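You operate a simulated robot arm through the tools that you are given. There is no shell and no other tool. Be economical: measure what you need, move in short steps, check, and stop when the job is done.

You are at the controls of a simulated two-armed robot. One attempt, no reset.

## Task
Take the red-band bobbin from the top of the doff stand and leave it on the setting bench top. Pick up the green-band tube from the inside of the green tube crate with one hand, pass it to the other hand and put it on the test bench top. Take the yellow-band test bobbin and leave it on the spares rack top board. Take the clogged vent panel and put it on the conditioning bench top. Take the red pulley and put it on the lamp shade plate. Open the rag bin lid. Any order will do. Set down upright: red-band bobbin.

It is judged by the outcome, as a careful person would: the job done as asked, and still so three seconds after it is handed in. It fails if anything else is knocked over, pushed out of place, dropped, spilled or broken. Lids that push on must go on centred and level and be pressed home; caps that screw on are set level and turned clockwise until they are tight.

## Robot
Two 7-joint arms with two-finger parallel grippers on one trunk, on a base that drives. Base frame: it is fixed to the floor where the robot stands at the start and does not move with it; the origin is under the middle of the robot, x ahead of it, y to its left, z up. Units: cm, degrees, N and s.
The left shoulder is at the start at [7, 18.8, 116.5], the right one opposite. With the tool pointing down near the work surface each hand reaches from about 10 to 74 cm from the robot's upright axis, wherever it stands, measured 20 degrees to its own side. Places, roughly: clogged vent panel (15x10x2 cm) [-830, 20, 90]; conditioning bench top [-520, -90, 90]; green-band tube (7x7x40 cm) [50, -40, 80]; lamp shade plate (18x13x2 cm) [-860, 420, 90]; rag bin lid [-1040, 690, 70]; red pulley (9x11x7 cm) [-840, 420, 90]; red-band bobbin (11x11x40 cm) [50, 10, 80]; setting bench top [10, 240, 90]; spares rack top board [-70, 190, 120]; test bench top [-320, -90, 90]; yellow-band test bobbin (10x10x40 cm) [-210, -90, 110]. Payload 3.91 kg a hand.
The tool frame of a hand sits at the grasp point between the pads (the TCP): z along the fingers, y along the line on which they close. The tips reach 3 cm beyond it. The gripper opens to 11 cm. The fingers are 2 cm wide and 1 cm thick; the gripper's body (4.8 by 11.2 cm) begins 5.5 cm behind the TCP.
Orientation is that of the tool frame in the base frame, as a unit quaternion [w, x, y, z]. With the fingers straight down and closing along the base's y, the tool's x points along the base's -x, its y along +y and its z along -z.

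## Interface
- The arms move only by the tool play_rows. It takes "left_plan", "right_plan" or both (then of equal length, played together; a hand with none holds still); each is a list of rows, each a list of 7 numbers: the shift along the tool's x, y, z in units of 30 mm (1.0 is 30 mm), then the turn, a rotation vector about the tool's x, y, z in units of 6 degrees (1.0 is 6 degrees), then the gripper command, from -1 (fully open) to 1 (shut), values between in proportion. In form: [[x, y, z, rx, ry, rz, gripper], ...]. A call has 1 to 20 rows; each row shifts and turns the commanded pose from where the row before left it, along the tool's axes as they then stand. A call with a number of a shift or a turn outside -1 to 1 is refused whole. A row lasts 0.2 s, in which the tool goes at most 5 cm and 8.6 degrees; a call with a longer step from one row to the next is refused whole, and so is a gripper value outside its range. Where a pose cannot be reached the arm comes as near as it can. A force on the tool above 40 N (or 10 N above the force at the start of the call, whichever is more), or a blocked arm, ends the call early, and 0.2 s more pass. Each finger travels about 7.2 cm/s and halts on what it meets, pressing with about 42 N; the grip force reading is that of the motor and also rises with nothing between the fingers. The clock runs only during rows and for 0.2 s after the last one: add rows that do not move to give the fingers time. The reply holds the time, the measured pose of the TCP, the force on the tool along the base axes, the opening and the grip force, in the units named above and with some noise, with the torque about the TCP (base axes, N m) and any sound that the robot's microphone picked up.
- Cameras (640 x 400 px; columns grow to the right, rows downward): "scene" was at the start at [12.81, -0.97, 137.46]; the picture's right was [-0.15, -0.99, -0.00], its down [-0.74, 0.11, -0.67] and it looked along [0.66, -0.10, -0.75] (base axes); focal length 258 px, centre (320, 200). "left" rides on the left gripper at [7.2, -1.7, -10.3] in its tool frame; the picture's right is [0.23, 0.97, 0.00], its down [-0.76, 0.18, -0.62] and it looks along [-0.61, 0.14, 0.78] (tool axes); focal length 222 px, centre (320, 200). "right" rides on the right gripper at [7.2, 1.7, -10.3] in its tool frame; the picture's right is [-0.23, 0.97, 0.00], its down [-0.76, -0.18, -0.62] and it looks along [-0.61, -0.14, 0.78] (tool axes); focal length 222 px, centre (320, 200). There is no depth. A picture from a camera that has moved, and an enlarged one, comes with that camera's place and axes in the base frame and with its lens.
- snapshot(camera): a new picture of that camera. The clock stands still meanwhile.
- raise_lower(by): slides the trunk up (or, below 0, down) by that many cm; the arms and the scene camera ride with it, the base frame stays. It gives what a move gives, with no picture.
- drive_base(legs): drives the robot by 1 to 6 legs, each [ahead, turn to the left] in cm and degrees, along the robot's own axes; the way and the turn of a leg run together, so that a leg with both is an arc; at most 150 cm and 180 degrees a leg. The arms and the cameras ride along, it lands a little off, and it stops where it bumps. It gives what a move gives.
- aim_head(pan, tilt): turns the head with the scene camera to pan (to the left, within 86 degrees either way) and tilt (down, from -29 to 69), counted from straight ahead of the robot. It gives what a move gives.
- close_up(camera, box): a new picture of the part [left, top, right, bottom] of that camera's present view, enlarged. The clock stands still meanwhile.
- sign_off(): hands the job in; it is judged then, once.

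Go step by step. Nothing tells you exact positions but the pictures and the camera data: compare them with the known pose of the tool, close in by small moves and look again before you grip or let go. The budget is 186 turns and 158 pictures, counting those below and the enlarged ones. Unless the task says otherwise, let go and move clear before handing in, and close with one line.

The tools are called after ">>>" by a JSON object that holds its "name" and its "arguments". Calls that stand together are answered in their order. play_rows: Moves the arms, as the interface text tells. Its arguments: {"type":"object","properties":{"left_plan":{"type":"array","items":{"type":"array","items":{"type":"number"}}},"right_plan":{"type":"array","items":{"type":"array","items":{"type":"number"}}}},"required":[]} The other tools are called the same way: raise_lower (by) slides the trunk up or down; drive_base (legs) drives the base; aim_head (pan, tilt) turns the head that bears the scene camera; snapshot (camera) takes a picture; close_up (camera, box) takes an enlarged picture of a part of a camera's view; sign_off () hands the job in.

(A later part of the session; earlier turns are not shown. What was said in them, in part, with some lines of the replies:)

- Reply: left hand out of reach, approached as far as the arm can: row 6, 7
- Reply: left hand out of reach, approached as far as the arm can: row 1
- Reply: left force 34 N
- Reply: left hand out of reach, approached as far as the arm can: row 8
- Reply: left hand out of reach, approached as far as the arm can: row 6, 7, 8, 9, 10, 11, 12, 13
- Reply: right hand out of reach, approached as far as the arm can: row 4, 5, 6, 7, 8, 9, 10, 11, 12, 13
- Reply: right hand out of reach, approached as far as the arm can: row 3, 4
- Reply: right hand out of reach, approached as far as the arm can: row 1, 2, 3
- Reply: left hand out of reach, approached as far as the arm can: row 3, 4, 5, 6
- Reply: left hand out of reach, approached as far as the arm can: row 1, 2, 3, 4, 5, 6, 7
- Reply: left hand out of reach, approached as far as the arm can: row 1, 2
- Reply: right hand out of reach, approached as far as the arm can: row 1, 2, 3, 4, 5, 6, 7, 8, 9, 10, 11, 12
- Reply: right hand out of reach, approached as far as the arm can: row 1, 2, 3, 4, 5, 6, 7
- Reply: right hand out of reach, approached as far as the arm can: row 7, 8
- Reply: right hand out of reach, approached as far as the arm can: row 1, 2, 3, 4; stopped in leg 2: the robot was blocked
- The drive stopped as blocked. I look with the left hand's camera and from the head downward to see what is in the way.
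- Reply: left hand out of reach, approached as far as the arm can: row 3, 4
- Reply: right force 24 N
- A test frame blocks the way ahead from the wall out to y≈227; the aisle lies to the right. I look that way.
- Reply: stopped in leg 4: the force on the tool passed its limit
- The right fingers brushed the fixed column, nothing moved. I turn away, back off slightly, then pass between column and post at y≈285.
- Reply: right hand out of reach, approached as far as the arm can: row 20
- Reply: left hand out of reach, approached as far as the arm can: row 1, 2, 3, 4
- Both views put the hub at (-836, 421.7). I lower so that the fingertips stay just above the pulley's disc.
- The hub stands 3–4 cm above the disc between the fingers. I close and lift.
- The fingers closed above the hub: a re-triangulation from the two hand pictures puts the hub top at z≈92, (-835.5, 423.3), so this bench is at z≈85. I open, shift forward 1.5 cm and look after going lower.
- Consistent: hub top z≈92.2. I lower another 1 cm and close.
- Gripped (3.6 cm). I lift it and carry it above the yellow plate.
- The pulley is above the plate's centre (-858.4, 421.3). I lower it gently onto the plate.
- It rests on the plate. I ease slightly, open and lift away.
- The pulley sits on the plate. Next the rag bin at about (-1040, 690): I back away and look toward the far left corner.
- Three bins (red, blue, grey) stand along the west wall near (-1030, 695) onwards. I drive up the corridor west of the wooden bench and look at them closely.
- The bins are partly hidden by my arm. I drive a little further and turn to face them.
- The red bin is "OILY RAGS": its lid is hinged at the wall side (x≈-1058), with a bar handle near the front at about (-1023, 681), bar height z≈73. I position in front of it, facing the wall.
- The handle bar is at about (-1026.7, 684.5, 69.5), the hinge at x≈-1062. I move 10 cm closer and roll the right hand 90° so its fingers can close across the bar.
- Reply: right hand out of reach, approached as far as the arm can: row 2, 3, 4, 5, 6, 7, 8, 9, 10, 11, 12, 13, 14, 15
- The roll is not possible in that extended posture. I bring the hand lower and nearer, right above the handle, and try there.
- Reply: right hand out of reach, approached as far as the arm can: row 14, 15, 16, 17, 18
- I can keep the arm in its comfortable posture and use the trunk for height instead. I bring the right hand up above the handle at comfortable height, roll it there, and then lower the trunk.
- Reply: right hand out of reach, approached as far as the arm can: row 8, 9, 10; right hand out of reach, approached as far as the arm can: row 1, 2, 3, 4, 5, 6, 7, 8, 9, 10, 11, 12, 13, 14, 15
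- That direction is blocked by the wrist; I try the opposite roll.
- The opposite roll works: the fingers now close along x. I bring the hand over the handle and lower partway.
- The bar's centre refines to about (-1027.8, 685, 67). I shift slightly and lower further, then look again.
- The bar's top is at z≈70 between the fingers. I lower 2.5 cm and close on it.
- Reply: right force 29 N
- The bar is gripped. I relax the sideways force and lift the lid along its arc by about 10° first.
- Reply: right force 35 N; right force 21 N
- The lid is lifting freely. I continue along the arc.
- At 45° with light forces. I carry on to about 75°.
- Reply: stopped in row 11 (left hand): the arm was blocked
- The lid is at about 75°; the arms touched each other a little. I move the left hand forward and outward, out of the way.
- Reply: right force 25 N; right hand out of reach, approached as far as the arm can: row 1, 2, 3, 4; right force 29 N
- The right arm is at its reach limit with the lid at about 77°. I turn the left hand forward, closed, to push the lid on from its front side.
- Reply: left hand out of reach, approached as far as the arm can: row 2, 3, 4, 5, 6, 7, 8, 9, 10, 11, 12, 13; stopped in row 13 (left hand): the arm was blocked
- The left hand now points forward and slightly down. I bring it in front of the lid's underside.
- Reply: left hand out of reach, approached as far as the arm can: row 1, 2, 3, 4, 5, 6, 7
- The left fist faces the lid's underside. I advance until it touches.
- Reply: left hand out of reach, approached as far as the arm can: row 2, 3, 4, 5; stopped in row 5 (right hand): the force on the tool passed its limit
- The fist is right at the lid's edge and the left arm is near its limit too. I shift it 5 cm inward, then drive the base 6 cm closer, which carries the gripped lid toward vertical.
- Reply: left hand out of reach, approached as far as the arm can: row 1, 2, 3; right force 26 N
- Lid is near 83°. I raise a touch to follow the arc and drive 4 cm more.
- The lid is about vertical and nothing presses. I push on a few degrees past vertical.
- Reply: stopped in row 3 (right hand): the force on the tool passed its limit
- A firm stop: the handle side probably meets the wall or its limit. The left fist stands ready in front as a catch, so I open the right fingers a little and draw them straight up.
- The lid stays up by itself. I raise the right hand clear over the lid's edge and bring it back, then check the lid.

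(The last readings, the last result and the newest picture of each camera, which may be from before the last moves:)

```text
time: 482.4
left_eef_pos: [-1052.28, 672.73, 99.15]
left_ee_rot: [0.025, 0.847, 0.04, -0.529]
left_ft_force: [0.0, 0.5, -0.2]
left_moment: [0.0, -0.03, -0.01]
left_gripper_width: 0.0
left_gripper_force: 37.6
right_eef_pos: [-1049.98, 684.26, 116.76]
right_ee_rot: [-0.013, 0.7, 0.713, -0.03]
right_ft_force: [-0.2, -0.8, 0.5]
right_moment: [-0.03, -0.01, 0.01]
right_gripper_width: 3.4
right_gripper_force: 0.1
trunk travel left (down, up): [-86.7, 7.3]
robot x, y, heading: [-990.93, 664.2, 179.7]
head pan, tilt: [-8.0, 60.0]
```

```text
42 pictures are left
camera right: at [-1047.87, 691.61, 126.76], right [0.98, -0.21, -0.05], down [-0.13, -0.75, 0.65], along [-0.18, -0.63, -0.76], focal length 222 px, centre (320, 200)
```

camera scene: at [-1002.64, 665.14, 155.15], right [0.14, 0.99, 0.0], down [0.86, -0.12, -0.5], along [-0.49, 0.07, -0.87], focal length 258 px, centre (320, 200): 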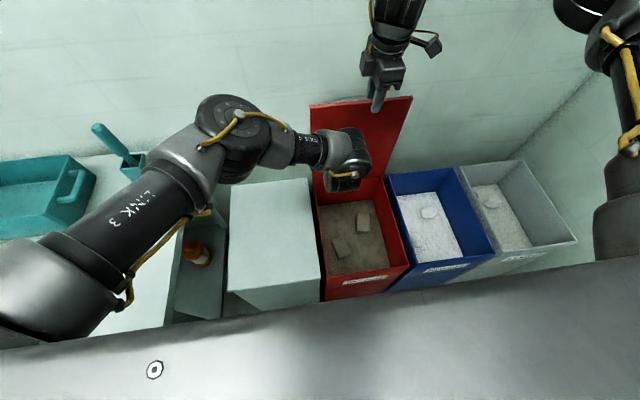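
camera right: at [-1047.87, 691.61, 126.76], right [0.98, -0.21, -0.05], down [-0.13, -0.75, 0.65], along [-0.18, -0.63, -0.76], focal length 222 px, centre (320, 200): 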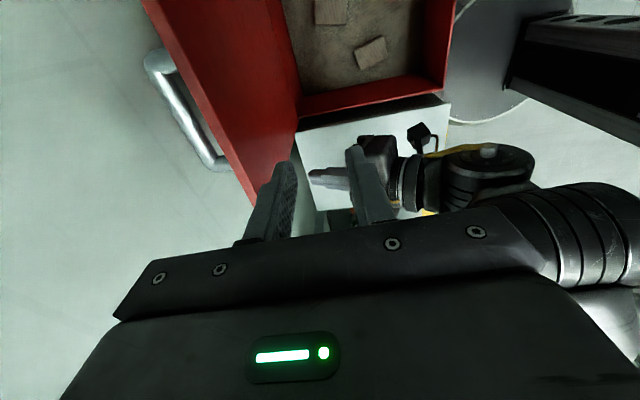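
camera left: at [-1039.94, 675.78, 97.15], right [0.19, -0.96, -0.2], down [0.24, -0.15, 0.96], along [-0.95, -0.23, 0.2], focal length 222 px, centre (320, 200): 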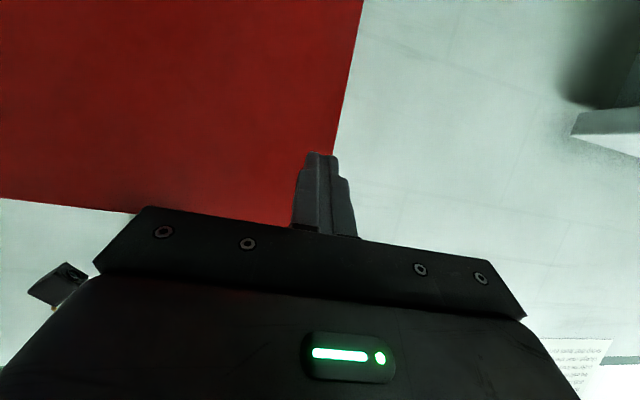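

The lid stands past vertical with its handle against the wall, and stays there. I back straight away and return the hands to working postures.

>>> {"name": "drive_base", "arguments": {"legs": [[-45, 0]]}}

>>> {"name": "play_rows", "arguments": {"left_plan": [[0, 0.5, 0, 0, 1, 0, -1], [0, 0.5, 0, 0, 1, 0, -1], [0, 0.5, 0, 0, 1, 0, -1], [0, 0.5, 0, 0, 1, 0, -1], [0, 0.5, 0, 0, 1, 0, -1], [0, 0.5, 0, 0, 1, 0, -1], [0, 0.5, 0, 0, 1, 0, -1], [0, 0.5, 0, 0, 1, 0, -1], [0, 0, 0, 0, 1, 0, -1], [0, 0, 0, 0, 1, 0, -1], [0, 0, 0, 0, 0.8, 0, -1], [0, 0, 0, 0, 0, 0, -1], [0, 0, 0, 0, 0, 0, -1], [0, 0, 0, 0, 0, 0, -1], [0, 0, 0, 0, 0, 0, -1], [0, 0, 0, 0, 0, 0, -1]], "right_plan": [[0, 0, 0, 0, 0, 1, -1], [0, 0, 0, 0, 0, 1, -1], [0, 0, 0, 0, 0, 1, -1], [0, 0, 0, 0, 0, 1, -1], [0, 0, 0, 0, 0, 1, -1], [0, 0, 0, 0, 0, 1, -1], [0, 0, 0, 0, 0, 1, -1], [0, 0, 0, 0, 0, 1, -1], [0, 0, 0, 0, 0, 1, -1], [0, 0, 0, 0, 0, 1, -1], [0, 0, 0, 0, 0, 1, -1], [0, 0, 0, 0, 0, 1, -1], [0, 0, 0, 0, 0, 1, -1], [0, 0, 0, 0, 0, 1, -1], [0, 0, 0, 0, 0, 1, -1], [0, 0, 0, 0, 0, 0, -1]]}}

>>> {"name": "aim_head", "arguments": {"pan": 0, "tilt": 42}}

>>> {"name": "snapshot", "arguments": {"camera": "scene"}}

```text
time: 485.1
left_eef_pos: [-1007.56, 672.48, 99.05]
left_ee_rot: [0.027, 0.847, 0.043, -0.529]
left_ft_force: [-0.2, 1.4, -0.4]
left_moment: [0.03, -0.03, 0.02]
left_gripper_width: 0.01
left_gripper_force: 38.1
right_eef_pos: [-1005.41, 683.71, 116.72]
right_ee_rot: [-0.013, 0.698, 0.716, -0.03]
right_ft_force: [-0.1, -1.0, 0.6]
right_moment: [0.01, 0.01, 0.01]
right_gripper_width: 3.4
right_gripper_force: 0.0
trunk travel left (down, up): [-86.7, 7.3]
robot x, y, heading: [-946.26, 663.96, -180.0]
head pan, tilt: [-8.0, 60.0]
```

```text
time: 488.5
left_eef_pos: [-1004.37, 661.12, 99.83]
left_ee_rot: [-0.002, 0.999, 0.053, 0.006]
left_ft_force: [0.3, -1.1, 0.3]
left_moment: [-0.01, 0.01, 0.01]
left_gripper_width: 11.02
left_gripper_force: 0.0
left hand out of reach, approached as far as the arm can: row 10, 11
right_eef_pos: [-1005.42, 683.78, 116.7]
right_ee_rot: [0.014, 0.999, 0.012, -0.031]
right_ft_force: [-0.3, -0.2, 0.5]
right_moment: [0.03, 0.02, 0.01]
right_gripper_width: 10.99
right_gripper_force: 0.1
trunk travel left (down, up): [-86.7, 7.3]
robot x, y, heading: [-946.24, 663.83, -179.6]
head pan, tilt: [-8.0, 60.0]
```

```text
time: 489.3
left_eef_pos: [-1004.44, 661.11, 99.8]
left_ee_rot: [-0.001, 0.999, 0.054, 0.007]
left_ft_force: [-0.3, 0.9, 0.1]
left_moment: [-0.03, -0.01, -0.02]
left_gripper_width: 10.99
left_gripper_force: 0.0
right_eef_pos: [-1005.33, 683.8, 116.67]
right_ee_rot: [0.013, 0.999, 0.011, -0.031]
right_ft_force: [1.0, -0.8, 1.0]
right_moment: [0.01, -0.01, 0.02]
right_gripper_width: 11.03
right_gripper_force: 0.0
trunk travel left (down, up): [-86.7, 7.3]
robot x, y, heading: [-946.55, 664.09, -180.0]
head pan, tilt: [0.0, 42.0]
```

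```text
41 pictures are left
camera scene: at [-959.59, 664.17, 157.53], right [-0.01, 1.0, 0.0], down [0.67, 0.0, -0.74], along [-0.74, 0.0, -0.67], focal length 258 px, centre (320, 200)
```

scene: 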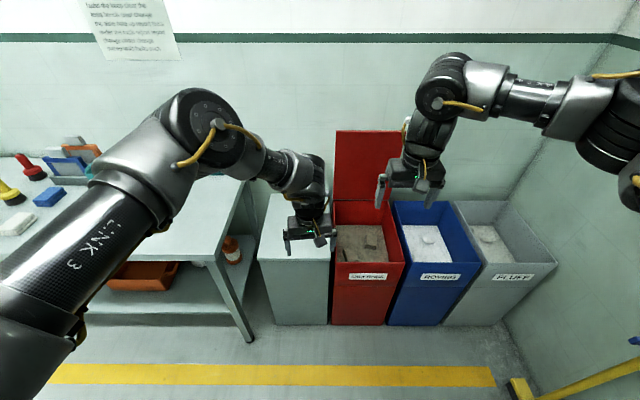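

The rag bin lid is open. Now the vent panel: I drive back down the corridor and look toward (-830, 20).

>>> {"name": "drive_base", "arguments": {"legs": [[0, 90], [150, 0], [150, 0], [90, 0]]}}

>>> {"name": "aim_head", "arguments": {"pan": 10, "tilt": 22}}

>>> {"name": "snapshot", "arguments": {"camera": "scene"}}

```text
time: 511.6
left_eef_pos: [-945.93, 222.44, 99.9]
left_ee_rot: [-0.005, 0.672, 0.741, 0.004]
left_ft_force: [0.1, 0.1, -0.6]
left_moment: [0.0, 0.01, -0.02]
left_gripper_width: 11.0
left_gripper_force: 0.0
right_eef_pos: [-968.65, 221.69, 116.78]
right_ee_rot: [0.031, 0.7, 0.713, -0.013]
right_ft_force: [0.8, -0.2, -0.3]
right_moment: [-0.01, 0.01, -0.03]
right_gripper_width: 10.98
right_gripper_force: 0.1
trunk travel left (down, up): [-86.7, 7.3]
robot x, y, heading: [-948.6, 280.58, -90.0]
head pan, tilt: [0.0, 42.0]
```

```text
time: 512.4
left_eef_pos: [-945.94, 222.42, 99.91]
left_ee_rot: [-0.006, 0.672, 0.741, 0.004]
left_ft_force: [-0.6, 0.9, 0.3]
left_moment: [-0.01, -0.03, -0.02]
left_gripper_width: 11.01
left_gripper_force: 0.1
right_eef_pos: [-968.53, 221.67, 116.78]
right_ee_rot: [0.031, 0.699, 0.714, -0.013]
right_ft_force: [0.8, -0.4, -1.0]
right_moment: [0.0, 0.02, -0.03]
right_gripper_width: 10.99
right_gripper_force: 0.2
trunk travel left (down, up): [-86.7, 7.3]
robot x, y, heading: [-948.36, 280.88, -90.2]
head pan, tilt: [10.0, 22.0]
```

```text
40 pictures are left
camera scene: at [-946.9, 266.62, 160.63], right [-0.98, -0.17, 0.0], down [-0.06, 0.37, -0.93], along [0.16, -0.91, -0.38], focal length 258 px, centre (320, 200)
```

scene: 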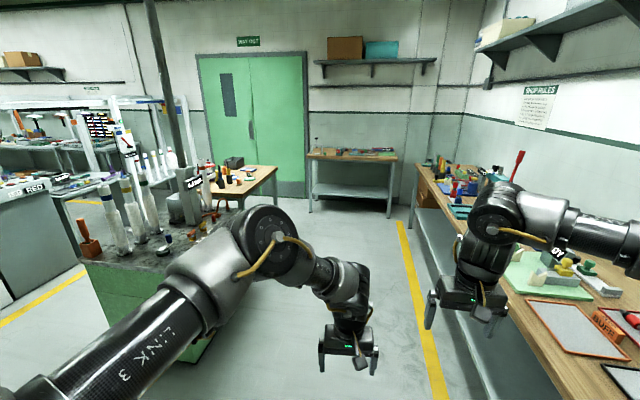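

>>> {"name": "close_up", "arguments": {"camera": "scene", "box": [80, 130, 320, 290]}}

```text
2.50 times, centred on (200, 210) of scene
camera zoom: at [-946.9, 266.62, 160.63], right [-0.98, -0.17, 0.0], down [-0.06, 0.37, -0.93], along [0.16, -0.91, -0.38], focal length 646 px, centre (620, 175)
```

zoom: 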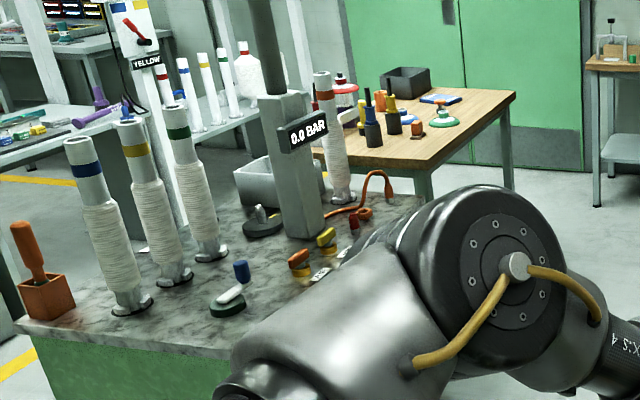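

I see a small flat blue-framed panel at about (-827, 19) on the wooden bench — that should be the vent panel. I drive to the west side of that bench and face it.

>>> {"name": "drive_base", "arguments": {"legs": [[150, 0.5], [108, 0], [0, 90]]}}

>>> {"name": "aim_head", "arguments": {"pan": 0, "tilt": 35}}

>>> {"name": "snapshot", "arguments": {"camera": "scene"}}

```text
time: 528.8
left_eef_pos: [-885.75, 26.87, 99.91]
left_ee_rot: [-0.006, -0.058, 0.998, 0.001]
left_ft_force: [-0.1, 0.5, -0.6]
left_moment: [0.0, 0.0, -0.02]
left_gripper_width: 11.01
left_gripper_force: 0.1
right_eef_pos: [-884.47, 4.29, 116.81]
right_ee_rot: [0.031, -0.016, 0.999, 0.013]
right_ft_force: [-0.1, 0.3, 0.7]
right_moment: [-0.02, 0.03, -0.01]
right_gripper_width: 10.98
right_gripper_force: 0.0
trunk travel left (down, up): [-86.7, 7.3]
robot x, y, heading: [-943.69, 23.1, 1.0]
head pan, tilt: [10.0, 22.0]
```

```text
time: 529.6
left_eef_pos: [-885.74, 26.93, 99.89]
left_ee_rot: [-0.006, -0.058, 0.998, -0.002]
left_ft_force: [0.9, 0.1, -0.4]
left_moment: [0.01, 0.01, 0.02]
left_gripper_width: 11.01
left_gripper_force: 0.1
right_eef_pos: [-884.5, 4.31, 116.76]
right_ee_rot: [0.031, -0.016, 0.999, 0.012]
right_ft_force: [0.8, 0.3, -0.1]
right_moment: [0.0, -0.01, -0.01]
right_gripper_width: 11.01
right_gripper_force: 0.1
trunk travel left (down, up): [-86.7, 7.3]
robot x, y, heading: [-943.84, 23.42, 0.8]
head pan, tilt: [0.0, 35.0]
```

```text
38 pictures are left
camera scene: at [-929.98, 23.9, 158.59], right [0.01, -1.0, 0.0], down [-0.57, -0.01, -0.82], along [0.82, 0.01, -0.57], focal length 258 px, centre (320, 200)
```

scene: 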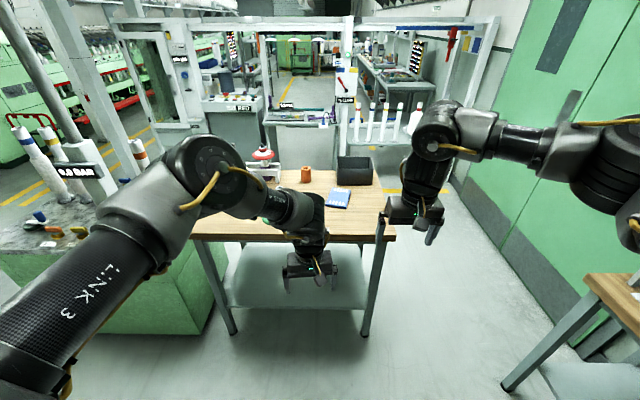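

The panel shows at about (-823, 16). I raise the trunk, draw the left hand back, and move up to the bench.

>>> {"name": "play_rows", "arguments": {"left_plan": [[1, 0.3, -0.5, 0, 0, 0, -1], [1, 0.3, -0.5, 0, 0, 0, -1], [1, 0.3, -0.5, 0, 0, 0, -1], [1, 0.3, -0.5, 0, 0, 0, -1], [1, 0.3, 0, 0, 0, 0, -1], [1, 0.3, 0, 0, 0, 0, -1], [0, 0, 0, 0, 0, 0, -1]]}}

>>> {"name": "raise_lower", "arguments": {"by": 7}}

>>> {"name": "drive_base", "arguments": {"legs": [[48, -0.8]]}}

>>> {"name": "aim_head", "arguments": {"pan": -5, "tilt": 48}}

>>> {"name": "snapshot", "arguments": {"camera": "scene"}}

>>> {"name": "close_up", "arguments": {"camera": "scene", "box": [260, 90, 440, 230]}}

```text
time: 531.2
left_eef_pos: [-903.91, 30.26, 105.85]
left_ee_rot: [-0.007, -0.058, 0.998, -0.002]
left_ft_force: [0.1, -0.1, -0.4]
left_moment: [0.02, 0.03, 0.0]
left_gripper_width: 11.0
left_gripper_force: 0.1
right_eef_pos: [-884.49, 4.18, 116.75]
right_ee_rot: [0.032, -0.016, 0.999, 0.013]
right_ft_force: [-0.5, -0.2, -1.0]
right_moment: [0.0, -0.02, 0.01]
right_gripper_width: 11.01
right_gripper_force: 0.0
trunk travel left (down, up): [-86.7, 7.3]
robot x, y, heading: [-944.1, 23.46, 0.7]
head pan, tilt: [0.0, 35.0]
```

```text
time: 532.2
left_eef_pos: [-903.98, 30.26, 112.88]
left_ee_rot: [-0.007, -0.058, 0.998, -0.002]
left_ft_force: [-0.1, 0.3, -0.2]
left_moment: [0.03, -0.01, 0.0]
left_gripper_width: 11.0
left_gripper_force: 0.0
right_eef_pos: [-884.45, 4.23, 123.68]
right_ee_rot: [0.031, -0.016, 0.999, 0.013]
right_ft_force: [0.4, 0.1, 1.5]
right_moment: [-0.02, -0.03, 0.0]
right_gripper_width: 10.99
right_gripper_force: 0.0
trunk travel left (down, up): [-93.7, 0.3]
robot x, y, heading: [-944.02, 23.56, 0.7]
head pan, tilt: [0.0, 35.0]
```

```text
time: 535.1
left_eef_pos: [-855.95, 29.18, 112.85]
left_ee_rot: [-0.005, -0.044, 0.999, -0.001]
left_ft_force: [-1.0, 0.8, 0.2]
left_moment: [0.01, -0.04, -0.04]
left_gripper_width: 11.0
left_gripper_force: 0.0
right_eef_pos: [-837.36, 2.68, 123.79]
right_ee_rot: [0.032, -0.002, 0.999, 0.012]
right_ft_force: [0.8, -0.2, -0.5]
right_moment: [-0.04, -0.04, 0.02]
right_gripper_width: 11.02
right_gripper_force: 0.0
trunk travel left (down, up): [-93.7, 0.3]
robot x, y, heading: [-895.93, 23.48, -1.0]
head pan, tilt: [0.0, 35.0]
```

```text
time: 535.8
left_eef_pos: [-855.78, 29.18, 112.75]
left_ee_rot: [-0.006, -0.044, 0.999, -0.001]
left_ft_force: [0.6, -0.9, 0.1]
left_moment: [-0.03, 0.02, 0.01]
left_gripper_width: 10.96
left_gripper_force: 0.0
right_eef_pos: [-837.18, 2.58, 123.74]
right_ee_rot: [0.031, -0.002, 0.999, 0.013]
right_ft_force: [0.8, 0.2, -0.7]
right_moment: [-0.02, 0.03, 0.0]
right_gripper_width: 11.0
right_gripper_force: 0.2
trunk travel left (down, up): [-93.7, 0.3]
robot x, y, heading: [-895.66, 23.31, -1.1]
head pan, tilt: [-5.0, 48.0]
```

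```text
37 pictures are left
camera scene: at [-883.02, 22.82, 163.68], right [-0.1, -0.99, 0.0], down [-0.74, 0.07, -0.67], along [0.67, -0.07, -0.74], focal length 258 px, centre (320, 200)
```

scene: 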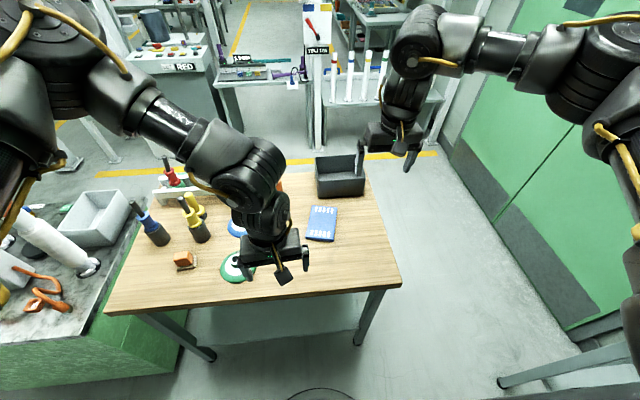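

```text
2.86 times, centred on (350, 160) of scene
camera zoom: at [-883.02, 22.82, 163.68], right [-0.1, -0.99, 0.0], down [-0.74, 0.07, -0.67], along [0.67, -0.07, -0.74], focal length 738 px, centre (234, 314)
```

zoom: 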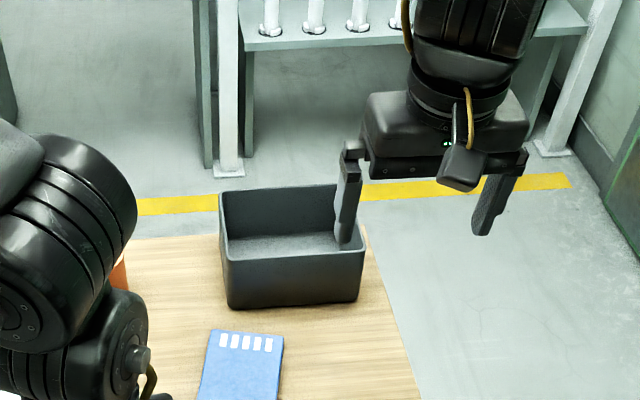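

The blue slotted panel lies at about (-824.9, 15.9), its long side turned some 13° to the right. I move 8 cm closer, align the right hand (level and turned to match) and bring it above the panel.

>>> {"name": "drive_base", "arguments": {"legs": [[8, 0]]}}

>>> {"name": "play_rows", "arguments": {"right_plan": [[0, 0, 0, 0.23, 0.59, 0, -1], [0, 0, 0, 0, 0, 1, -1], [0, 0, 0, 0, 0, 1, -1], [0, 0, 0, 0, 0, 0.25, -1], [-0.04, 0.58, 0, 0, 0, 0, -1], [-0.04, 0.58, 0, 0, 0, 0, -1], [-0.04, 0.58, 0, 0, 0, 0, -1], [-0.04, 0.58, 0, 0, 0, 0, -1], [-0.04, 0.58, 1, 0, 0, 0, -1], [-0.04, 0.58, 1, 0, 0, 0, -1], [-0.04, 0.58, 1, 0, 0, 0, -1], [-0.04, 0.58, 1, 0, 0, 0, -1], [0, 0, 1, 0, 0, 0, -1], [0, 0, 1, 0, 0, 0, -1], [0, 0, 1, 0, 0, 0, -1], [0, 0, 0.5, 0, 0, 0, -1], [0, 0, 0, 0, 0, 0, -1]]}}

>>> {"name": "snapshot", "arguments": {"camera": "right"}}

>>> {"name": "snapshot", "arguments": {"camera": "scene"}}

```text
time: 536.9
left_eef_pos: [-848.17, 29.07, 112.95]
left_ee_rot: [-0.004, -0.042, 0.999, -0.001]
left_ft_force: [0.0, 0.4, 0.0]
left_moment: [0.02, 0.03, 0.0]
left_gripper_width: 11.02
left_gripper_force: 0.1
right_eef_pos: [-829.34, 2.27, 124.0]
right_ee_rot: [0.035, -0.003, 0.999, 0.014]
right_ft_force: [1.0, -0.2, 0.2]
right_moment: [0.01, 0.06, -0.01]
right_gripper_width: 11.02
right_gripper_force: 0.1
trunk travel left (down, up): [-93.7, 0.3]
robot x, y, heading: [-887.69, 23.43, -0.8]
head pan, tilt: [-5.0, 48.0]
```

```text
time: 540.5
left_eef_pos: [-849.61, 29.23, 113.47]
left_ee_rot: [0.001, -0.043, 0.999, -0.002]
left_ft_force: [0.0, -0.7, 0.3]
left_moment: [-0.01, 0.0, -0.04]
left_gripper_width: 10.99
left_gripper_force: 0.1
right_eef_pos: [-826.11, 15.9, 102.26]
right_ee_rot: [0.011, 0.116, 0.993, 0.002]
right_ft_force: [-0.7, 0.0, 1.1]
right_moment: [0.01, -0.02, -0.01]
right_gripper_width: 11.01
right_gripper_force: 0.2
trunk travel left (down, up): [-93.7, 0.3]
robot x, y, heading: [-887.53, 23.02, -0.9]
head pan, tilt: [-5.0, 48.0]
```

```text
35 pictures are left
camera right: at [-833.18, 19.1, 112.45], right [0.44, 0.9, 0.01], down [0.69, -0.35, 0.64], along [0.57, -0.28, -0.77], focal length 222 px, centre (320, 200)
```

right: 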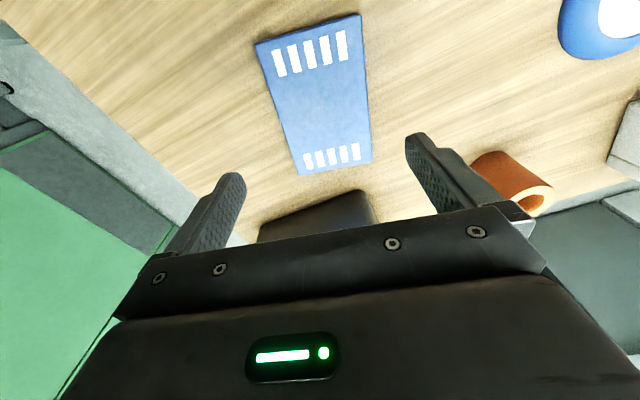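

```text
34 pictures are left
camera scene: at [-874.94, 22.7, 163.69], right [-0.1, -0.99, 0.0], down [-0.74, 0.07, -0.67], along [0.67, -0.07, -0.74], focal length 258 px, centre (320, 200)
```

scene: 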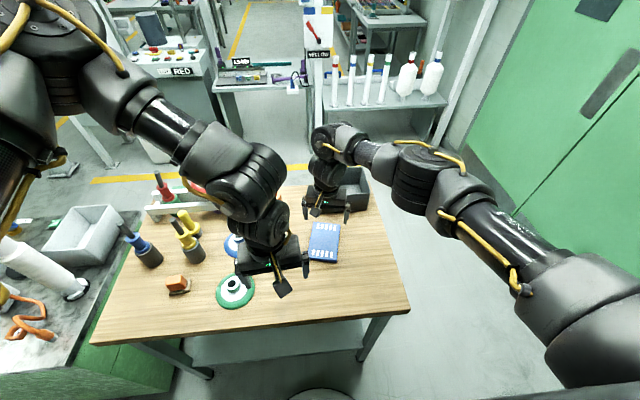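

The hand is well aligned: panel centre (-825.6, 15.9), top z≈87.3, width 10 cm. I lower to just above it and check clearance on both sides.

>>> {"name": "play_rows", "arguments": {"right_plan": [[0, 0.04, 1, 0, 0.2, 0, -1], [0, 0, 1, 0, 0, 0, -1], [0, 0, 1, 0, 0, 0, -1], [0, 0, 0.5, 0, 0, 0, -1], [0, 0, 0, 0, 0, 0, -1]]}}

>>> {"name": "snapshot", "arguments": {"camera": "right"}}

>>> {"name": "close_up", "arguments": {"camera": "scene", "box": [260, 140, 420, 280]}}

```text
time: 541.7
left_eef_pos: [-849.51, 29.26, 113.3]
left_ee_rot: [0.002, -0.042, 0.999, -0.002]
left_ft_force: [-1.5, 0.4, -0.3]
left_moment: [-0.04, -0.01, -0.02]
left_gripper_width: 11.02
left_gripper_force: 0.0
right_eef_pos: [-826.4, 15.82, 91.86]
right_ee_rot: [-0.001, 0.116, 0.993, 0.002]
right_ft_force: [0.8, 0.2, 0.0]
right_moment: [-0.02, -0.04, 0.01]
right_gripper_width: 11.01
right_gripper_force: 0.0
trunk travel left (down, up): [-93.7, 0.3]
robot x, y, heading: [-887.83, 23.6, -0.7]
head pan, tilt: [-5.0, 48.0]
```

```text
33 pictures are left
camera right: at [-833.21, 19.11, 102.2], right [0.44, 0.9, 0.0], down [0.7, -0.35, 0.62], along [0.56, -0.27, -0.78], focal length 222 px, centre (320, 200)
```

right: 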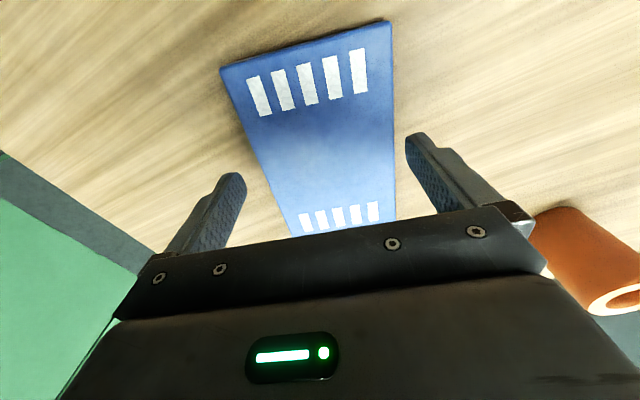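

```text
2.86 times, centred on (340, 210) of scene
camera zoom: at [-874.91, 22.84, 163.68], right [-0.1, -0.99, 0.0], down [-0.74, 0.07, -0.67], along [0.67, -0.07, -0.74], focal length 738 px, centre (263, 171)
```

zoom: 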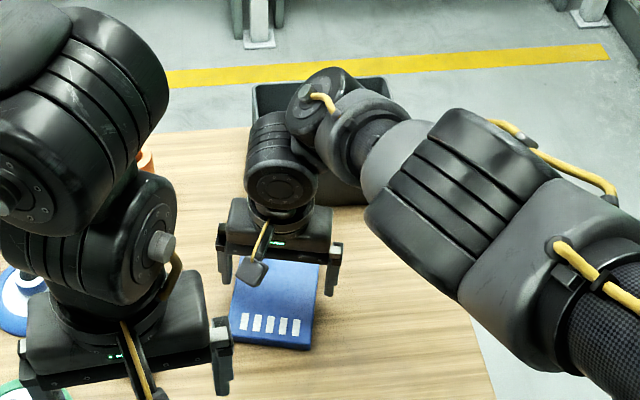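

A 3 mm sideways correction, then down to the bench level around the panel and close.

>>> {"name": "play_rows", "arguments": {"right_plan": [[-0.2, 0.1, 0, 0, 0, 0, -1], [0, 0, 0.35, 0, 0, 0, -1], [0, 0, 0.35, 0, 0, 0, -1], [0, 0, 0.2, 0, 0, 0, -1], [0, 0, 0.1, 0, 0, 0, -1], [0, 0, 0, 0, 0, 0, -1]]}}

>>> {"name": "snapshot", "arguments": {"camera": "right"}}

```text
time: 543.1
left_eef_pos: [-849.72, 29.25, 113.46]
left_ee_rot: [0.002, -0.042, 0.999, -0.002]
left_ft_force: [0.5, -0.3, -0.1]
left_moment: [-0.02, 0.03, 0.0]
left_gripper_width: 10.99
left_gripper_force: 0.1
right_eef_pos: [-825.68, 15.99, 88.91]
right_ee_rot: [0.002, 0.116, 0.993, 0.002]
right_ft_force: [0.0, -3.2, 17.6]
right_moment: [-1.08, 0.36, 0.12]
right_gripper_width: 11.01
right_gripper_force: 0.0
trunk travel left (down, up): [-93.7, 0.3]
robot x, y, heading: [-887.55, 23.21, -0.8]
head pan, tilt: [-5.0, 48.0]
```

```text
31 pictures are left
camera right: at [-832.5, 19.2, 99.35], right [0.44, 0.9, 0.01], down [0.7, -0.35, 0.62], along [0.56, -0.27, -0.78], focal length 222 px, centre (320, 200)
```

right: 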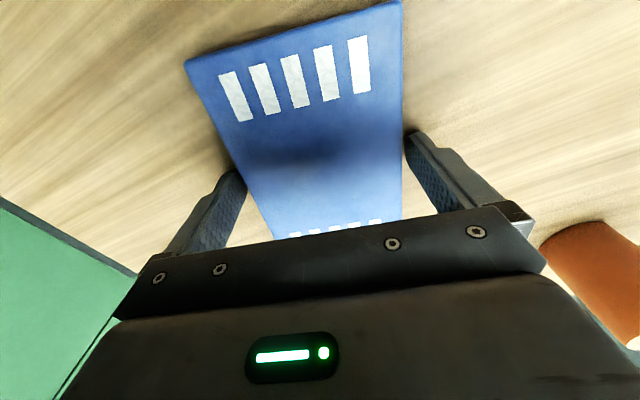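

One fingertip rests on the bench; the panel lies between the fingers. I lift 2 mm and close.

>>> {"name": "play_rows", "arguments": {"right_plan": [[0, 0, -0.08, 0, 0, 0, -1], [0, 0, 0, 0, 0, 0, -0.85], [0, 0, 0, 0, 0, 0, 0], [0, 0, 0, 0, 0, 0, 1], [0, 0, 0, 0, 0, 0, 1], [0, 0, 0, 0, 0, 0, 1]]}}

```text
time: 544.5
left_eef_pos: [-849.68, 29.11, 113.35]
left_ee_rot: [0.003, -0.041, 0.999, -0.001]
left_ft_force: [-0.8, 0.2, -0.5]
left_moment: [-0.01, 0.01, 0.02]
left_gripper_width: 10.99
left_gripper_force: 0.1
right_eef_pos: [-825.64, 15.95, 89.11]
right_ee_rot: [0.001, 0.116, 0.993, 0.003]
right_ft_force: [-3.0, -6.8, 7.3]
right_moment: [-0.66, 0.16, -0.1]
right_gripper_width: 9.89
right_gripper_force: 42.3
trunk travel left (down, up): [-93.7, 0.3]
robot x, y, heading: [-887.74, 23.63, -0.8]
head pan, tilt: [-5.0, 48.0]
```

Gripped at 9.9 cm. I lift it.

>>> {"name": "play_rows", "arguments": {"right_plan": [[0, 0, -0.4, 0, 0, 0, 1], [0, 0, -0.8, 0, 0, 0, 1], [0, 0, -1, 0, 0, 0, 1], [0, 0, -1, 0, 0, 0, 1], [0, 0, -1, 0, 0, 0, 1], [0, 0, -1, 0, 0, 0, 1], [0, 0, -1, 0, 0, 0, 1], [0, 0, 0, 0, 0, 0, 1]]}}

>>> {"name": "snapshot", "arguments": {"camera": "scene"}}

```text
time: 546.3
left_eef_pos: [-849.41, 28.87, 113.34]
left_ee_rot: [0.001, -0.042, 0.999, -0.001]
left_ft_force: [0.4, -0.6, -0.5]
left_moment: [0.05, -0.02, 0.03]
left_gripper_width: 11.0
left_gripper_force: 0.2
right_eef_pos: [-825.29, 16.07, 107.23]
right_ee_rot: [0.0, 0.116, 0.993, 0.004]
right_ft_force: [0.1, -0.3, -1.2]
right_moment: [-0.01, 0.01, -0.01]
right_gripper_width: 9.9
right_gripper_force: 41.5
right hand out of reach, approached as far as the arm can: row 7
trunk travel left (down, up): [-93.7, 0.3]
robot x, y, heading: [-887.95, 23.45, -0.6]
head pan, tilt: [-5.0, 48.0]
```

```text
30 pictures are left
camera scene: at [-874.75, 22.49, 163.66], right [-0.1, -0.99, 0.0], down [-0.74, 0.08, -0.67], along [0.67, -0.07, -0.74], focal length 258 px, centre (320, 200)
```

scene: 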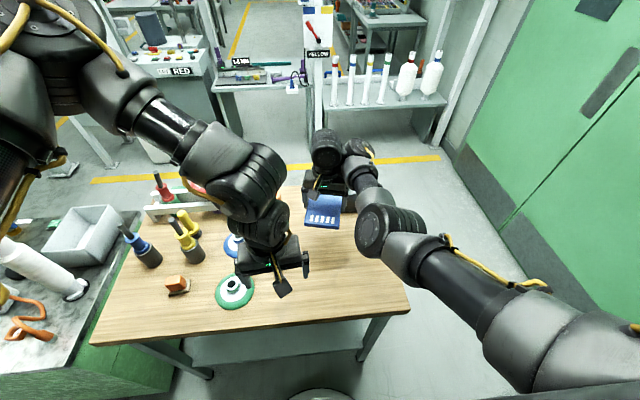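

The panel is held. I back off and drive the long way back: up to the aisle, along it, and down to the conditioning bench.

>>> {"name": "drive_base", "arguments": {"legs": [[-52, 0], [0, 91], [131, 0], [131, 0], [0, -90]]}}

```text
time: 569.0
left_eef_pos: [-891.2, 285.1, 113.32]
left_ee_rot: [0.002, -0.028, 1.0, -0.002]
left_ft_force: [-0.7, 0.1, 0.6]
left_moment: [-0.01, -0.04, 0.0]
left_gripper_width: 10.99
left_gripper_force: 0.1
right_eef_pos: [-867.57, 271.5, 107.26]
right_ee_rot: [-0.001, 0.131, 0.991, 0.004]
right_ft_force: [0.4, 0.3, -2.0]
right_moment: [0.02, -0.02, -0.01]
right_gripper_width: 9.9
right_gripper_force: 41.4
trunk travel left (down, up): [-93.7, 0.3]
robot x, y, heading: [-929.33, 280.48, -2.5]
head pan, tilt: [-5.0, 48.0]
```

>>> {"name": "drive_base", "arguments": {"legs": [[0, 3.3], [150, 0], [150, 0]]}}

>>> {"name": "aim_head", "arguments": {"pan": 0, "tilt": 30}}

>>> {"name": "snapshot", "arguments": {"camera": "scene"}}

```text
time: 584.0
left_eef_pos: [-591.02, 289.02, 113.3]
left_ee_rot: [0.002, -0.064, 0.998, -0.001]
left_ft_force: [0.4, -0.9, 0.7]
left_moment: [0.01, 0.01, -0.03]
left_gripper_width: 11.01
left_gripper_force: 0.1
right_eef_pos: [-566.26, 277.23, 107.24]
right_ee_rot: [0.001, 0.094, 0.996, 0.004]
right_ft_force: [0.3, 0.4, -1.1]
right_moment: [0.01, -0.01, 0.03]
right_gripper_width: 9.88
right_gripper_force: 42.1
trunk travel left (down, up): [-93.7, 0.3]
robot x, y, heading: [-628.92, 281.49, 1.7]
head pan, tilt: [-5.0, 48.0]
```

```text
time: 584.8
left_eef_pos: [-591.01, 289.34, 113.4]
left_ee_rot: [0.002, -0.064, 0.998, -0.001]
left_ft_force: [-0.1, -0.1, 0.4]
left_moment: [0.0, 0.0, -0.01]
left_gripper_width: 11.0
left_gripper_force: 0.0
right_eef_pos: [-566.25, 277.32, 107.18]
right_ee_rot: [-0.001, 0.094, 0.996, 0.004]
right_ft_force: [0.0, -0.7, -0.6]
right_moment: [-0.02, -0.03, -0.01]
right_gripper_width: 9.91
right_gripper_force: 42.4
trunk travel left (down, up): [-93.7, 0.3]
robot x, y, heading: [-628.66, 281.67, 1.8]
head pan, tilt: [0.0, 30.0]
```

```text
29 pictures are left
camera scene: at [-614.76, 282.24, 166.35], right [0.03, -1.0, 0.0], down [-0.5, -0.01, -0.87], along [0.86, 0.03, -0.5], focal length 258 px, centre (320, 200)
```

scene: 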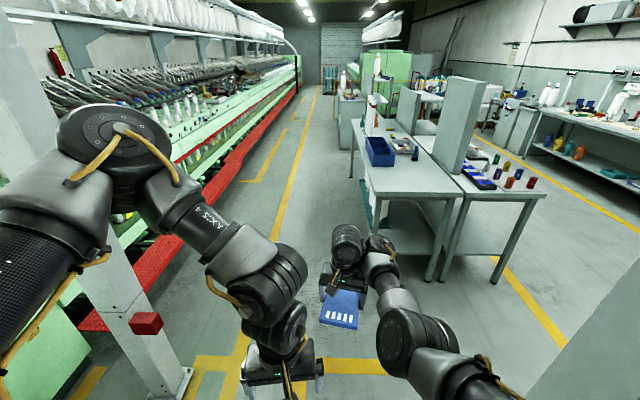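

>>> {"name": "drive_base", "arguments": {"legs": [[92, -1.8], [0, -90], [150, 0], [80, 0]]}}

>>> {"name": "snapshot", "arguments": {"camera": "scene"}}

```text
time: 604.5
left_eef_pos: [-527.34, 12.48, 113.29]
left_ee_rot: [0.001, 0.677, 0.736, -0.003]
left_ft_force: [0.0, 1.1, 0.4]
left_moment: [-0.03, -0.02, 0.01]
left_gripper_width: 10.99
left_gripper_force: 0.0
right_eef_pos: [-540.18, -11.59, 107.21]
right_ee_rot: [0.002, 0.785, 0.62, 0.002]
right_ft_force: [0.0, -0.2, -1.2]
right_moment: [-0.01, 0.04, 0.01]
right_gripper_width: 9.9
right_gripper_force: 41.6
trunk travel left (down, up): [-93.7, 0.3]
robot x, y, heading: [-533.24, 50.28, -90.7]
head pan, tilt: [0.0, 30.0]
```

```text
28 pictures are left
camera scene: at [-533.47, 36.86, 166.37], right [-1.0, 0.01, 0.0], down [0.01, 0.5, -0.87], along [-0.01, -0.87, -0.5], focal length 258 px, centre (320, 200)
```

scene: 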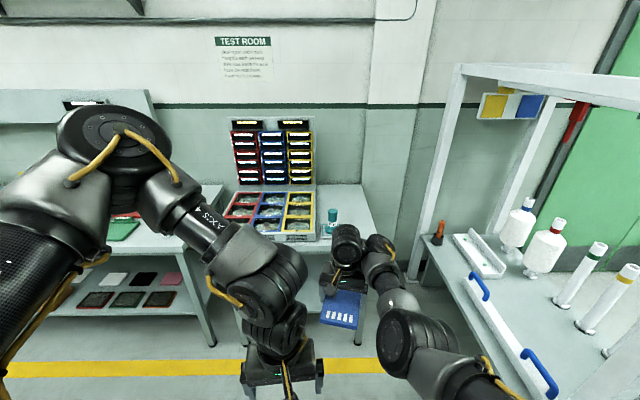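

The conditioning bench's right part is free behind and beside the teal bottle: x -530..-562, y -62..-120, z≈88. I aim for (-551, -94): straighten the panel's yaw and approach part way.

>>> {"name": "play_rows", "arguments": {"right_plan": [[0, 0, 0, 0, 0, -1, 1], [0, 0, 0, 0, 0, -1, 1], [0, 0, 0, 0, 0, -0.25, 1], [0, 0, 0, 0, 0, 0, 1]]}}

>>> {"name": "drive_base", "arguments": {"legs": [[0, -7.1], [60, 0], [0, 7.8]]}}

>>> {"name": "aim_head", "arguments": {"pan": -5, "tilt": 48}}

>>> {"name": "snapshot", "arguments": {"camera": "scene"}}

```text
time: 605.5
left_eef_pos: [-527.33, 12.45, 113.3]
left_ee_rot: [0.0, 0.677, 0.736, -0.002]
left_ft_force: [0.5, 0.1, 0.1]
left_moment: [-0.06, 0.03, 0.0]
left_gripper_width: 11.01
left_gripper_force: 0.1
right_eef_pos: [-540.27, -11.68, 107.19]
right_ee_rot: [0.002, 0.705, 0.709, 0.002]
right_ft_force: [0.4, -0.2, -1.4]
right_moment: [0.02, 0.03, 0.02]
right_gripper_width: 9.92
right_gripper_force: 41.7
trunk travel left (down, up): [-93.7, 0.3]
robot x, y, heading: [-533.05, 50.88, -90.6]
head pan, tilt: [0.0, 30.0]
```

```text
time: 610.1
left_eef_pos: [-535.99, -47.85, 113.44]
left_ee_rot: [0.0, 0.676, 0.737, -0.002]
left_ft_force: [-0.4, 0.2, -0.3]
left_moment: [0.0, 0.01, 0.01]
left_gripper_width: 11.02
left_gripper_force: 0.0
right_eef_pos: [-548.77, -72.07, 107.3]
right_ee_rot: [0.003, 0.703, 0.711, 0.003]
right_ft_force: [-0.3, -0.1, -2.0]
right_moment: [0.02, 0.0, -0.02]
right_gripper_width: 9.91
right_gripper_force: 42.1
trunk travel left (down, up): [-93.7, 0.3]
robot x, y, heading: [-541.9, -9.45, -90.7]
head pan, tilt: [0.0, 30.0]
```

```text
time: 610.9
left_eef_pos: [-535.53, -47.98, 113.18]
left_ee_rot: [-0.001, 0.676, 0.737, -0.003]
left_ft_force: [-0.5, 0.0, 1.2]
left_moment: [0.01, -0.01, -0.02]
left_gripper_width: 11.02
left_gripper_force: 0.2
right_eef_pos: [-548.34, -72.1, 107.2]
right_ee_rot: [0.003, 0.704, 0.71, 0.002]
right_ft_force: [1.0, -1.0, -1.1]
right_moment: [-0.02, 0.0, 0.0]
right_gripper_width: 9.86
right_gripper_force: 42.0
trunk travel left (down, up): [-93.7, 0.3]
robot x, y, heading: [-542.1, -9.71, -90.5]
head pan, tilt: [-5.0, 48.0]
```

```text
27 pictures are left
camera scene: at [-542.35, -22.46, 163.68], right [-1.0, 0.1, 0.0], down [0.07, 0.74, -0.67], along [-0.07, -0.67, -0.74], focal length 258 px, centre (320, 200)
```

scene: 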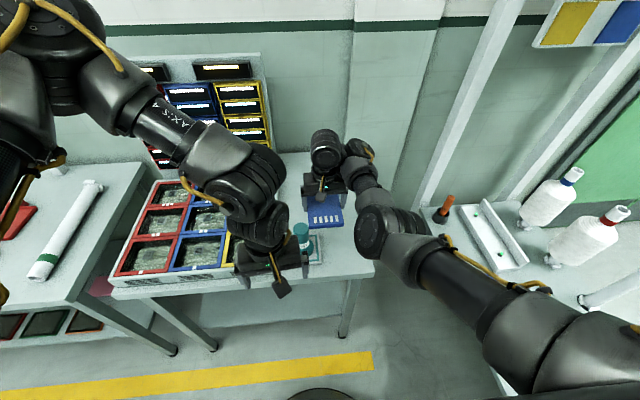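

I drive 16 cm ahead and shift the panel 2.5 cm to the right, then lower over the free area.

>>> {"name": "drive_base", "arguments": {"legs": [[17, 0]]}}

>>> {"name": "play_rows", "arguments": {"right_plan": [[0, -0.5, 0, 0, 0, 0, 1], [0, -0.4, 0.5, 0, 0, 0, 1], [0, 0, 1, 0, 0, 0, 1], [0, 0, 1, 0, 0, 0, 1], [0, 0, 0.8, 0, 0, 0, 1], [0, 0, 0, 0, 0, 0, 1]]}}

>>> {"name": "snapshot", "arguments": {"camera": "scene"}}

>>> {"name": "snapshot", "arguments": {"camera": "right"}}

```text
time: 612.4
left_eef_pos: [-535.62, -64.26, 113.53]
left_ee_rot: [0.002, 0.675, 0.738, -0.003]
left_ft_force: [0.5, -1.0, 0.6]
left_moment: [0.0, -0.01, 0.02]
left_gripper_width: 11.01
left_gripper_force: 0.0
right_eef_pos: [-548.49, -88.42, 107.47]
right_ee_rot: [0.003, 0.703, 0.711, 0.001]
right_ft_force: [0.2, -0.4, -1.2]
right_moment: [-0.03, 0.0, 0.0]
right_gripper_width: 9.92
right_gripper_force: 41.7
trunk travel left (down, up): [-93.7, 0.3]
robot x, y, heading: [-541.8, -26.27, -90.1]
head pan, tilt: [-5.0, 48.0]
```

```text
time: 613.8
left_eef_pos: [-535.68, -64.49, 113.36]
left_ee_rot: [0.0, 0.675, 0.738, -0.003]
left_ft_force: [-0.2, 0.0, -0.7]
left_moment: [-0.04, -0.01, -0.03]
left_gripper_width: 11.01
left_gripper_force: 0.1
right_eef_pos: [-551.02, -89.49, 97.0]
right_ee_rot: [0.003, 0.703, 0.711, 0.003]
right_ft_force: [-0.7, 0.9, -1.2]
right_moment: [-0.01, -0.02, -0.03]
right_gripper_width: 9.89
right_gripper_force: 41.8
right hand out of reach, approached as far as the arm can: row 1
trunk travel left (down, up): [-93.7, 0.3]
robot x, y, heading: [-542.16, -26.45, -90.4]
head pan, tilt: [-5.0, 48.0]
```

```text
26 pictures are left
camera scene: at [-542.64, -39.16, 163.68], right [-1.0, 0.09, 0.0], down [0.07, 0.74, -0.67], along [-0.06, -0.67, -0.74], focal length 258 px, centre (320, 200)
```

scene: 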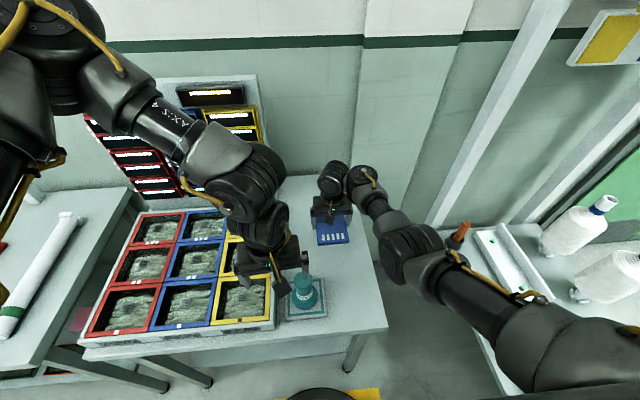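

```text
25 pictures are left
camera right: at [-549.54, -82.24, 107.39], right [0.98, -0.22, 0.01], down [-0.17, -0.76, 0.62], along [-0.13, -0.61, -0.78], focal length 222 px, centre (320, 200)
```

right: 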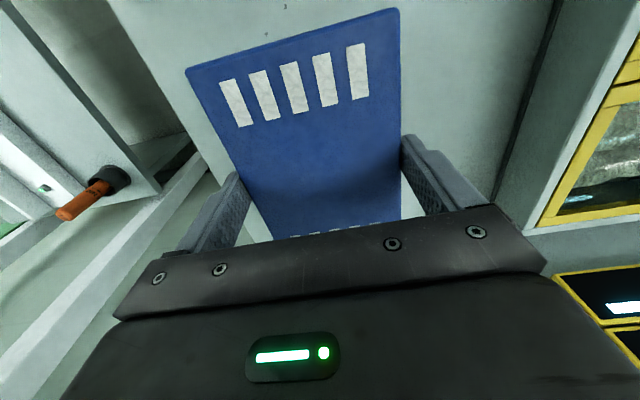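

The area beneath is clear. I lower gently.

>>> {"name": "play_rows", "arguments": {"right_plan": [[0, 0, 0.5, 0, 0, 0, 1], [0, 0, 0.4, 0, 0, 0, 1], [0, 0, 0.2, 0, 0, 0, 1], [0, 0, 0.15, 0, 0, 0, 1], [0, 0, 0.1, 0, 0, 0, 1], [0, 0, 0.1, 0, 0, 0, 1], [0, 0, 0, 0, 0, 0, 1]]}}

```text
time: 615.4
left_eef_pos: [-535.69, -64.66, 113.26]
left_ee_rot: [0.001, 0.675, 0.738, -0.003]
left_ft_force: [-0.5, 0.3, 0.8]
left_moment: [-0.02, 0.0, 0.04]
left_gripper_width: 11.02
left_gripper_force: 0.0
right_eef_pos: [-550.98, -89.12, 92.8]
right_ee_rot: [0.002, 0.704, 0.71, 0.002]
right_ft_force: [0.9, -0.2, -0.7]
right_moment: [0.01, -0.02, -0.02]
right_gripper_width: 9.9
right_gripper_force: 41.5
trunk travel left (down, up): [-93.7, 0.3]
robot x, y, heading: [-541.96, -26.46, -90.4]
head pan, tilt: [-5.0, 48.0]
```

>>> {"name": "play_rows", "arguments": {"right_plan": [[0, 0, 0.1, 0, 0, 0, 1], [0, 0, 0.1, 0, 0, 0, 1], [0, 0, 0.1, 0, 0, 0, 1], [0, 0, 0.1, 0, 0, 0, 1], [0, 0, 0, 0, 0, 0, 1]]}}

```text
time: 616.6
left_eef_pos: [-535.82, -64.56, 113.36]
left_ee_rot: [0.001, 0.675, 0.738, -0.002]
left_ft_force: [0.2, 0.8, 0.1]
left_moment: [0.0, 0.02, 0.01]
left_gripper_width: 10.99
left_gripper_force: 0.1
right_eef_pos: [-550.99, -89.15, 91.62]
right_ee_rot: [0.003, 0.703, 0.711, 0.002]
right_ft_force: [0.0, 0.7, -1.3]
right_moment: [0.01, 0.0, 0.03]
right_gripper_width: 9.92
right_gripper_force: 42.2
trunk travel left (down, up): [-93.7, 0.3]
robot x, y, heading: [-541.33, -26.44, -90.6]
head pan, tilt: [-5.0, 48.0]
```

>>> {"name": "play_rows", "arguments": {"right_plan": [[0, 0, 0.1, 0, 0, 0, 1], [0, 0, 0.1, 0, 0, 0, 1], [0, 0, 0.1, 0, 0, 0, 1], [0, 0, 0.1, 0, 0, 0, 1], [0, 0, 0.1, 0, 0, 0, 1], [0, 0, 0, 0, 0, 0, 1]]}}

```text
time: 618.0
left_eef_pos: [-535.76, -64.64, 113.3]
left_ee_rot: [0.0, 0.675, 0.738, -0.003]
left_ft_force: [0.2, -0.6, 0.1]
left_moment: [0.02, 0.0, 0.02]
left_gripper_width: 11.01
left_gripper_force: 0.1
right_eef_pos: [-550.96, -89.13, 90.0]
right_ee_rot: [0.002, 0.704, 0.71, 0.001]
right_ft_force: [0.3, 0.3, -1.0]
right_moment: [-0.02, 0.02, -0.01]
right_gripper_width: 9.89
right_gripper_force: 42.1
trunk travel left (down, up): [-93.7, 0.3]
robot x, y, heading: [-542.18, -26.67, -90.4]
head pan, tilt: [-5.0, 48.0]
```

>>> {"name": "play_rows", "arguments": {"right_plan": [[0, 0, 0.1, 0, 0, 0, 1], [0, 0, 0.1, 0, 0, 0, 1], [0, 0, 0.08, 0, 0, 0, 1], [0, 0, 0.08, 0, 0, 0, 1], [0, 0, 0.08, 0, 0, 0, 1], [0, 0, 0, 0, 0, 0, 1]]}}

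>>> {"name": "close_up", "arguments": {"camera": "scene", "box": [260, 150, 400, 290]}}

```text
time: 619.4
left_eef_pos: [-535.71, -64.33, 113.25]
left_ee_rot: [0.001, 0.674, 0.738, -0.003]
left_ft_force: [-0.5, 0.0, 0.1]
left_moment: [0.02, -0.02, -0.02]
left_gripper_width: 10.99
left_gripper_force: 0.1
right_eef_pos: [-550.95, -89.24, 89.07]
right_ee_rot: [0.004, 0.704, 0.71, 0.001]
right_ft_force: [-3.2, -2.7, 22.4]
right_moment: [0.88, 1.29, 0.18]
right_gripper_width: 9.93
right_gripper_force: 41.6
trunk travel left (down, up): [-93.7, 0.3]
robot x, y, heading: [-541.7, -26.33, -90.6]
head pan, tilt: [-5.0, 48.0]
```

```text
2.86 times, centred on (330, 220) of scene
camera zoom: at [-542.64, -38.84, 163.73], right [-1.0, 0.1, 0.0], down [0.07, 0.74, -0.67], along [-0.06, -0.67, -0.74], focal length 738 px, centre (291, 143)
```

zoom: 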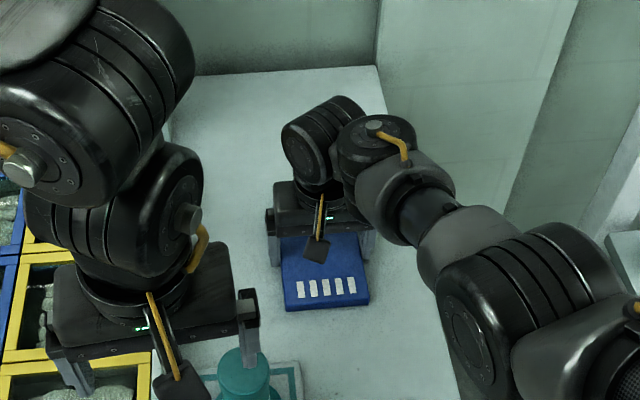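

The panel rests on the bench top. I ease off, open, and lift away.

>>> {"name": "play_rows", "arguments": {"right_plan": [[0, 0, -0.1, 0, 0, 0, 1], [0, 0, 0, 0, 0, 0, -0.82], [0, 0, 0, 0, 0, 0, -1], [0, 0, 0, 0, 0, 0, -1], [0, 0, -0.3, 0, 0, 0, -1], [0, 0, -0.6, 0, 0, 0, -1], [0, 0, -1, 0, 0, 0, -1], [0, 0, -1, 0, 0, 0, -1], [0, 0, -1, 0, 0, 0, -1], [0, 0, -1, 0, 0, 0, -1], [0, 0, 0, 0, 0, 0, -1]]}}

>>> {"name": "drive_base", "arguments": {"legs": [[-60, 0]]}}

>>> {"name": "aim_head", "arguments": {"pan": 10, "tilt": 35}}

>>> {"name": "snapshot", "arguments": {"camera": "scene"}}

```text
time: 621.8
left_eef_pos: [-535.84, -64.61, 113.3]
left_ee_rot: [0.0, 0.675, 0.738, -0.003]
left_ft_force: [0.6, -0.5, 0.0]
left_moment: [0.05, 0.01, -0.04]
left_gripper_width: 11.0
left_gripper_force: 0.0
right_eef_pos: [-551.32, -89.24, 103.8]
right_ee_rot: [0.003, 0.703, 0.711, 0.003]
right_ft_force: [0.5, 0.3, 0.0]
right_moment: [0.04, -0.02, 0.01]
right_gripper_width: 10.99
right_gripper_force: 0.0
trunk travel left (down, up): [-93.7, 0.3]
robot x, y, heading: [-541.9, -25.91, -90.6]
head pan, tilt: [-5.0, 48.0]
```

```text
time: 625.1
left_eef_pos: [-535.3, -6.39, 113.3]
left_ee_rot: [0.0, 0.672, 0.741, -0.002]
left_ft_force: [0.2, -0.8, 0.3]
left_moment: [0.04, 0.0, 0.01]
left_gripper_width: 11.02
left_gripper_force: 0.1
right_eef_pos: [-550.47, -31.31, 103.7]
right_ee_rot: [0.002, 0.7, 0.714, 0.001]
right_ft_force: [0.4, 0.4, 0.3]
right_moment: [0.01, 0.03, 0.04]
right_gripper_width: 11.03
right_gripper_force: 0.0
trunk travel left (down, up): [-93.7, 0.3]
robot x, y, heading: [-541.79, 31.91, -89.9]
head pan, tilt: [-5.0, 48.0]
```

```text
time: 625.9
left_eef_pos: [-535.28, -6.35, 113.35]
left_ee_rot: [0.0, 0.671, 0.741, -0.003]
left_ft_force: [-0.7, -0.5, -0.2]
left_moment: [0.03, 0.01, -0.02]
left_gripper_width: 10.98
left_gripper_force: 0.1
right_eef_pos: [-550.43, -31.03, 103.72]
right_ee_rot: [0.002, 0.7, 0.714, 0.002]
right_ft_force: [0.6, 0.2, 0.7]
right_moment: [0.0, -0.01, -0.01]
right_gripper_width: 10.99
right_gripper_force: 0.0
trunk travel left (down, up): [-93.7, 0.3]
robot x, y, heading: [-541.43, 31.82, -89.8]
head pan, tilt: [10.0, 35.0]
```

```text
23 pictures are left
camera scene: at [-540.13, 18.32, 165.58], right [-0.98, -0.17, 0.0], down [-0.1, 0.57, -0.82], along [0.14, -0.81, -0.57], focal length 258 px, centre (320, 200)
```

scene: 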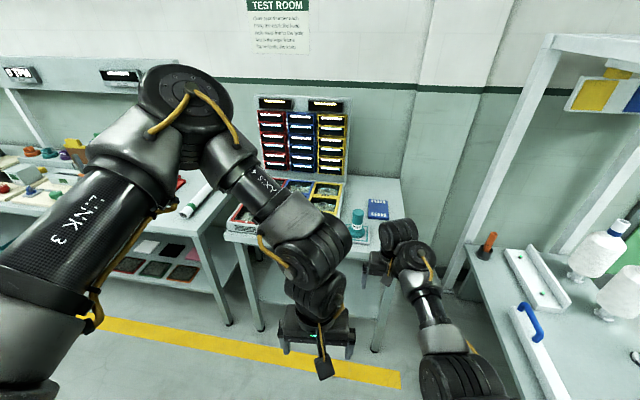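

The vent panel lies on the conditioning bench and the green-band tube still rests on the test bench. Every task is done and both hands are empty and clear, so I hand in.

>>> {"name": "sign_off", "arguments": {}}

```text
The job is handed in.
```

All six tasks are done and handed in: the red-band bobbin stands upright on the setting bench, the green-band tube was passed hand to hand and lies on the test bench, the yellow-band bobbin is on the spares rack top board, the vent panel is on the conditioning bench, the red pulley is on the lamp shade plate, and the rag bin lid is open.
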